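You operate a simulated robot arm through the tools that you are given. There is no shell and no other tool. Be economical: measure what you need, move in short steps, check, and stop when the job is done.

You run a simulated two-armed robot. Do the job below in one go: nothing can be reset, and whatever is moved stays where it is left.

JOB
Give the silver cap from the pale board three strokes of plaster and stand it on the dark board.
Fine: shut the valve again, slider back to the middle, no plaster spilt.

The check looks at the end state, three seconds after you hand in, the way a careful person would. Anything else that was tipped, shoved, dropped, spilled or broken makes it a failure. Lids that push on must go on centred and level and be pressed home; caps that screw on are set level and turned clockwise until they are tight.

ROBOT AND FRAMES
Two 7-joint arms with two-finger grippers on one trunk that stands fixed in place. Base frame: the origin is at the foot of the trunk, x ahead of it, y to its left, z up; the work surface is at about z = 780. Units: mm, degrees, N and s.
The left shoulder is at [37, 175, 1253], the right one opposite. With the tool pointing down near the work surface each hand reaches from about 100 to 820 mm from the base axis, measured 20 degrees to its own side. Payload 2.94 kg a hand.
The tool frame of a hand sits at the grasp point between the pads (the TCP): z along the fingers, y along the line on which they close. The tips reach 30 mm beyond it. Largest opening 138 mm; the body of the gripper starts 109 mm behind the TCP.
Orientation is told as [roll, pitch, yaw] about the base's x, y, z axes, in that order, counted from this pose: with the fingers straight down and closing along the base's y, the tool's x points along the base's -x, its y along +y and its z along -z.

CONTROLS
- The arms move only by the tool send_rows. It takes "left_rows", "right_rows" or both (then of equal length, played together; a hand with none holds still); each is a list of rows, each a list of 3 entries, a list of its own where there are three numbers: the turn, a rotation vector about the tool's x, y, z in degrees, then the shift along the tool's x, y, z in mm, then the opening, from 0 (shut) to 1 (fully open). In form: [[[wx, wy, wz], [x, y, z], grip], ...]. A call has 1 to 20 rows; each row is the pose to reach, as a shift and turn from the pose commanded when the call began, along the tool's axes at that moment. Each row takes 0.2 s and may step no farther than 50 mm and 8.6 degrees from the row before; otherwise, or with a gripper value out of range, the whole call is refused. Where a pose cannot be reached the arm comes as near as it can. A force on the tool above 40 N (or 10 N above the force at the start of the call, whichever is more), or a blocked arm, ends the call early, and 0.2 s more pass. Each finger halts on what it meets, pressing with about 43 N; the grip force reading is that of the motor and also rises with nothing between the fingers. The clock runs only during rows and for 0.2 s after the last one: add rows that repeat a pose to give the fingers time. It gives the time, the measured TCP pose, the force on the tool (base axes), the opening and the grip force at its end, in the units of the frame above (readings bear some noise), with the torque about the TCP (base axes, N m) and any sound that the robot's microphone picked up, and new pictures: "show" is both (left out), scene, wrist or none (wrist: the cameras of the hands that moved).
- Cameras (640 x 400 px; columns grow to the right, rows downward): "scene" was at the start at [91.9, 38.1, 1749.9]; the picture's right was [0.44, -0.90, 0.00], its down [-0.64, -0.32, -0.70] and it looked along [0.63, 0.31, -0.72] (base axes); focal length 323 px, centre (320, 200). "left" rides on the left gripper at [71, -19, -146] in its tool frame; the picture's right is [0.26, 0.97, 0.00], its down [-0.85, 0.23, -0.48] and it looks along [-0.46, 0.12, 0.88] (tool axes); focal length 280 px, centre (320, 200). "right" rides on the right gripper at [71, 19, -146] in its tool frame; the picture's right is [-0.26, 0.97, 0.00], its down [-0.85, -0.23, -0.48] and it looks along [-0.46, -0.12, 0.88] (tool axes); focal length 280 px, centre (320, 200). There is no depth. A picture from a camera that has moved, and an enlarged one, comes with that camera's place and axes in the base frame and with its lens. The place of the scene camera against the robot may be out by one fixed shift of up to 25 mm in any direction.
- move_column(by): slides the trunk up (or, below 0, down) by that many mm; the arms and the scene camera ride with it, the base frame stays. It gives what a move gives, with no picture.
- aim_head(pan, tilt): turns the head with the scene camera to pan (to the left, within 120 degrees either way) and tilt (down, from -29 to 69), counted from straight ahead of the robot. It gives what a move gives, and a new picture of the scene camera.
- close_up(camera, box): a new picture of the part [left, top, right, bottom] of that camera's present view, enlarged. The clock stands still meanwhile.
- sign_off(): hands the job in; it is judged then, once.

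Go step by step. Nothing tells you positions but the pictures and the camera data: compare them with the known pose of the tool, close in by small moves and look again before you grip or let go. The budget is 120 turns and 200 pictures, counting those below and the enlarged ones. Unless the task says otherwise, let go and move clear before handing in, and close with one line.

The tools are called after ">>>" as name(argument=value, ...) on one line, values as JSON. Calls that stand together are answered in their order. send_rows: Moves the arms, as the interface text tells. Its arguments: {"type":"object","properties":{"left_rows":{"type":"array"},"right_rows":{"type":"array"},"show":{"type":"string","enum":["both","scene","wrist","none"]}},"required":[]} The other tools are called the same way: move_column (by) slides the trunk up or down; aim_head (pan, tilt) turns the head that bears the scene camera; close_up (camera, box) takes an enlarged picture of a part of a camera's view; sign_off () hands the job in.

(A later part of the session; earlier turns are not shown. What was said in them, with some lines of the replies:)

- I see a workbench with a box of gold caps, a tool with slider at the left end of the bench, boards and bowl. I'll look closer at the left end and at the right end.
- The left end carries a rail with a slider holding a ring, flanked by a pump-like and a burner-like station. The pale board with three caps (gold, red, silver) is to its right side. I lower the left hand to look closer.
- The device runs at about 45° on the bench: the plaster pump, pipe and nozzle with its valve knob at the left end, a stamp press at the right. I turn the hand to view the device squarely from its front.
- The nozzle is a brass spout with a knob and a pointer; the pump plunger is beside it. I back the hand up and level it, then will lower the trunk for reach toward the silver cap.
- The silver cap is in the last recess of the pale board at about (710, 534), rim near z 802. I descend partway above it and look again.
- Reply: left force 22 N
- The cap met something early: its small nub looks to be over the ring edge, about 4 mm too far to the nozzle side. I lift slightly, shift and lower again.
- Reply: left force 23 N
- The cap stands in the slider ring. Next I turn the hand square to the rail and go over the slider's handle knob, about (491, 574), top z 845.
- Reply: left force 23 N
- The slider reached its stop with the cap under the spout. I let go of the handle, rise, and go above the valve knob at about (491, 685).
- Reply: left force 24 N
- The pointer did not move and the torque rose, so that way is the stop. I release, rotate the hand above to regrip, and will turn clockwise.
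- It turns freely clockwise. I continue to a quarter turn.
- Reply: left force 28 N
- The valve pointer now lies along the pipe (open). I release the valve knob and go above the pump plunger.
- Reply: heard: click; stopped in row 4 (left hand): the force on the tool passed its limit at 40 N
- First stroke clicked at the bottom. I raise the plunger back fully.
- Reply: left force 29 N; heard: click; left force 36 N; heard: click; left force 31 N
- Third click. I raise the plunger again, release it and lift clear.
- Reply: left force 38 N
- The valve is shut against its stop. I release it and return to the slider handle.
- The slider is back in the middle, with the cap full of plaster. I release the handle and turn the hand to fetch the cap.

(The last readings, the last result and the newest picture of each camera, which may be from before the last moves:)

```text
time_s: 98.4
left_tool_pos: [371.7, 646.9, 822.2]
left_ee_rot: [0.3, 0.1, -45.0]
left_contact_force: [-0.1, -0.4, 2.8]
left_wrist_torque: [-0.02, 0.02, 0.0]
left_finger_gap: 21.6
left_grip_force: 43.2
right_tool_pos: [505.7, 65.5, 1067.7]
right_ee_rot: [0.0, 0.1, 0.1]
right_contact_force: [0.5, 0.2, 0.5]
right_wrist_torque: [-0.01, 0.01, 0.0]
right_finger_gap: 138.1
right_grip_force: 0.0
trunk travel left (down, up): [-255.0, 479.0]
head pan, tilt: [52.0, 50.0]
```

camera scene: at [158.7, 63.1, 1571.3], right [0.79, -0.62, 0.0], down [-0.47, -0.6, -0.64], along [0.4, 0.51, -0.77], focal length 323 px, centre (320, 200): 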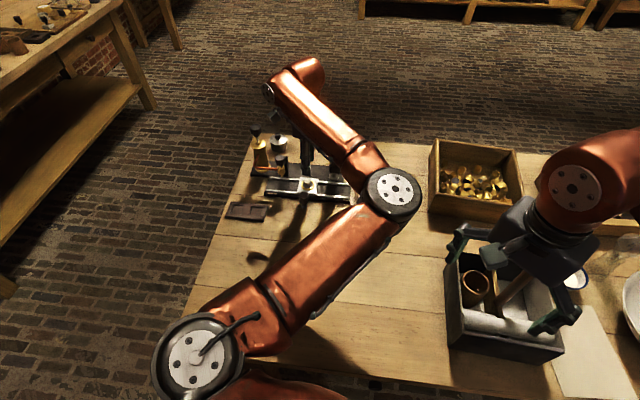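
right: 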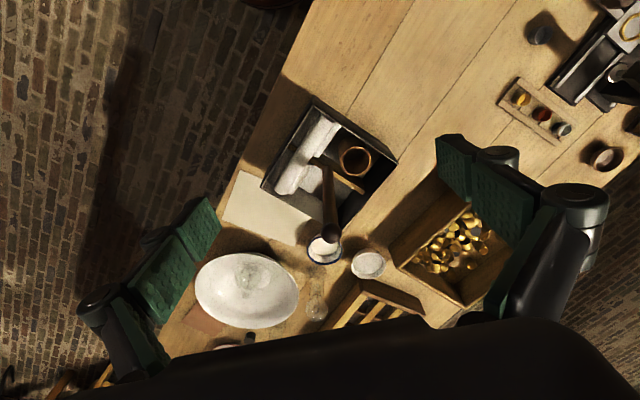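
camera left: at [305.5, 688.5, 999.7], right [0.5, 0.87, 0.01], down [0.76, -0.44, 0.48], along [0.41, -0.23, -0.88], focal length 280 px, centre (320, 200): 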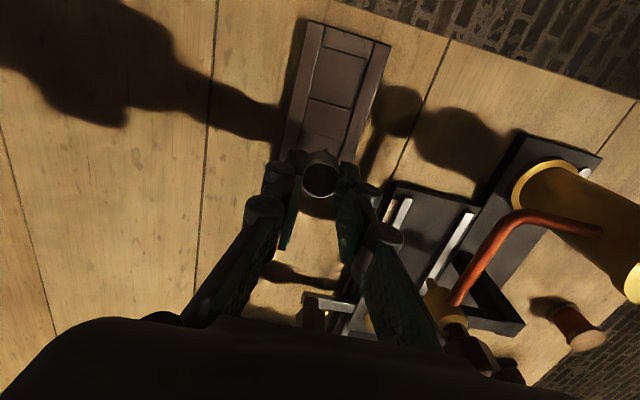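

It touches the recess floor at the same height as it was on the pale board. I release it and lift away.

>>> send_rows(left_rows=[[[0, 0, 0], [0, 0, 0.5], 0.12], [[0, 0, 0], [0, 0, 0.5], 0.17], [[0, 0, 0], [0, 0, 0.5], 0.24], [[0, 0, 0], [0, 0, 0.5], 0.3], [[0, 0, 0], [0, 0, 0.5], 0.36], [[0, 0, 0], [0, 0, 0.5], 0.36], [[0, 0, 0], [0, 0, -20], 0.36], [[0, 0, 0], [0, 0, -55], 0.36], [[0, 0, 0], [0, 0, -100], 0.36], [[0, 0, 0], [0, 0, -145], 0.36], [[0, 0, 0], [0, 0, -190], 0.36], [[0, 0, 0], [0, 0, -190], 0.36]], show="both")

>>> close_up(camera="left", box=[240, 0, 440, 160])

>>> close_up(camera="scene", box=[220, 170, 290, 225])

```text
time_s: 101.0
left_tool_pos: [369.6, 647.8, 1013.1]
left_ee_rot: [0.3, 0.0, -45.1]
left_contact_force: [-0.4, 0.2, 0.2]
left_wrist_torque: [0.02, 0.01, 0.0]
left_finger_gap: 49.7
left_grip_force: 0.1
right_tool_pos: [506.7, 66.3, 1067.1]
right_ee_rot: [-0.1, 0.1, 0.0]
right_contact_force: [0.2, 0.5, 0.2]
right_wrist_torque: [-0.03, -0.03, -0.02]
right_finger_gap: 137.9
right_grip_force: 0.1
trunk travel left (down, up): [-255.0, 479.0]
head pan, tilt: [52.0, 50.0]
camera scene: at [159.0, 63.5, 1571.2], right [0.79, -0.62, 0.0], down [-0.47, -0.6, -0.64], along [0.4, 0.51, -0.77], focal length 323 px, centre (320, 200)
camera left: at [305.8, 686.0, 1157.9], right [0.5, 0.87, 0.0], down [0.76, -0.44, 0.48], along [0.41, -0.23, -0.88], focal length 280 px, centre (320, 200)
```

scene: 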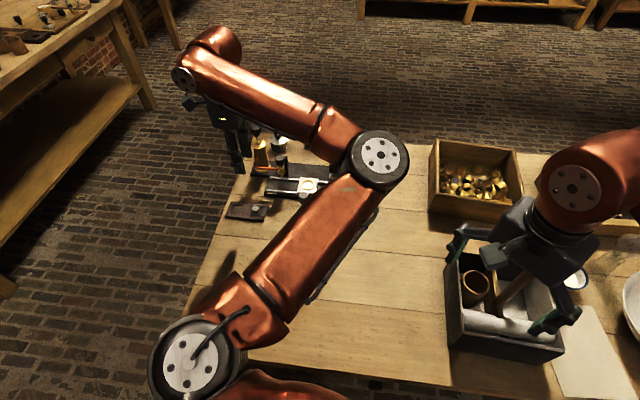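
left: 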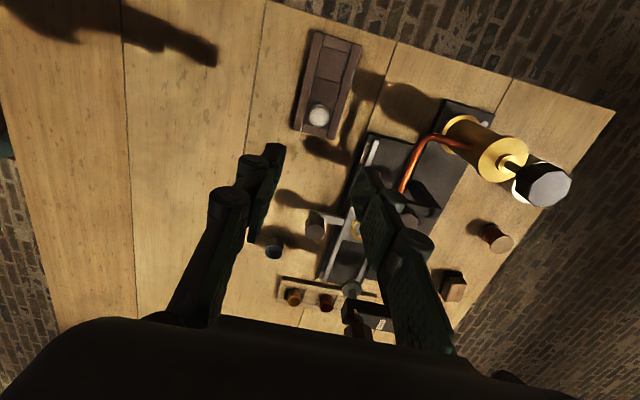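

```text
2.50 times, centred on (340, 80) of left
camera zoom: at [305.8, 686.0, 1157.9], right [0.5, 0.87, 0.0], down [0.76, -0.44, 0.48], along [0.41, -0.23, -0.88], focal length 701 px, centre (270, 500)
```

zoom: 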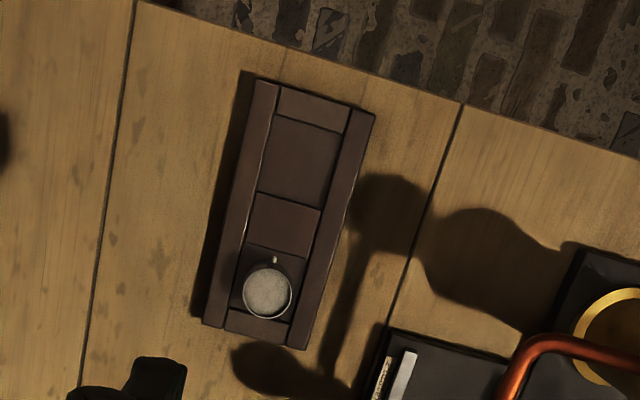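

```text
7.27 times, centred on (255, 198) of scene
camera zoom: at [159.0, 63.5, 1571.2], right [0.79, -0.62, 0.0], down [-0.47, -0.6, -0.64], along [0.4, 0.51, -0.77], focal length 2348 px, centre (793, 218)
```

zoom: 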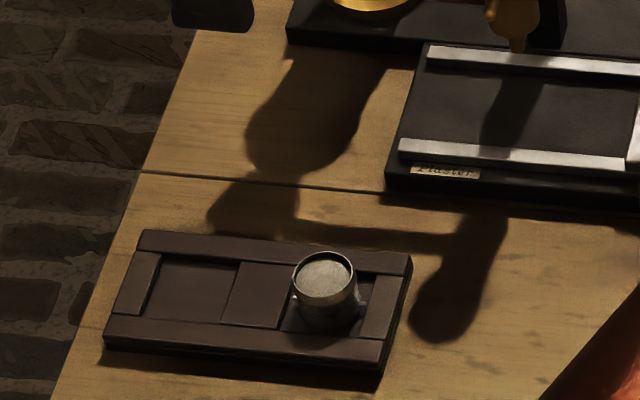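

>>> close_up(camera="scene", box=[240, 130, 340, 205])

>>> close_up(camera="left", box=[260, 100, 480, 340])

```text
5.33 times, centred on (290, 168) of scene
camera zoom: at [159.0, 63.5, 1571.2], right [0.79, -0.62, 0.0], down [-0.47, -0.6, -0.64], along [0.4, 0.51, -0.77], focal length 1722 px, centre (480, 373)
```

zoom: 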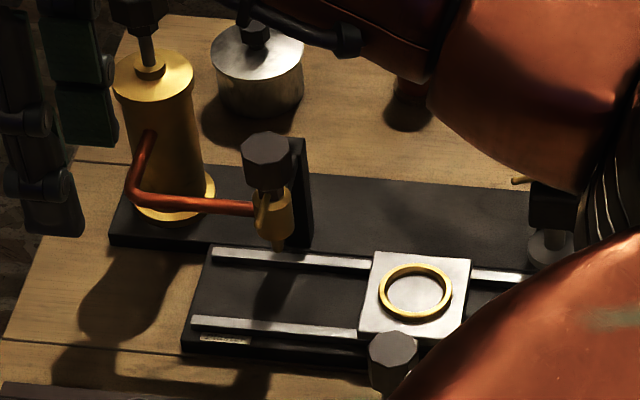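

```text
1.67 times, centred on (370, 220) of left
camera zoom: at [305.8, 686.0, 1157.9], right [0.5, 0.87, 0.0], down [0.76, -0.44, 0.48], along [0.41, -0.23, -0.88], focal length 467 px, centre (237, 167)
```

zoom: 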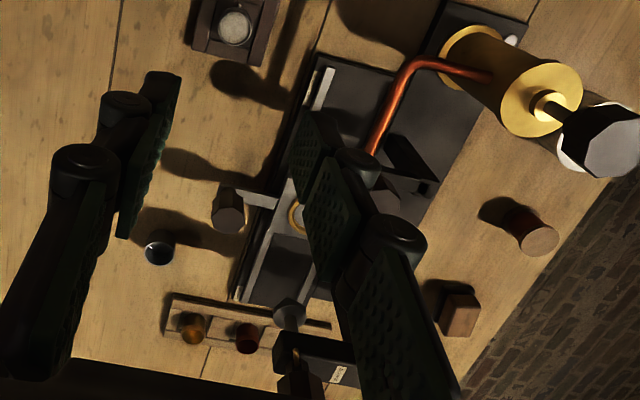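

The plaster-filled silver cap stands upright in the dark board. The valve pointer is back at shut, the slider is at its starting middle place, the plunger is up, and I see no plaster spilt. I hand in.

>>> sign_off()

```text
The job is handed in.
```

The silver cap has its three strokes of plaster and stands upright on the dark board; the valve is shut, the slider is back in the middle, and I saw no plaster spilt.
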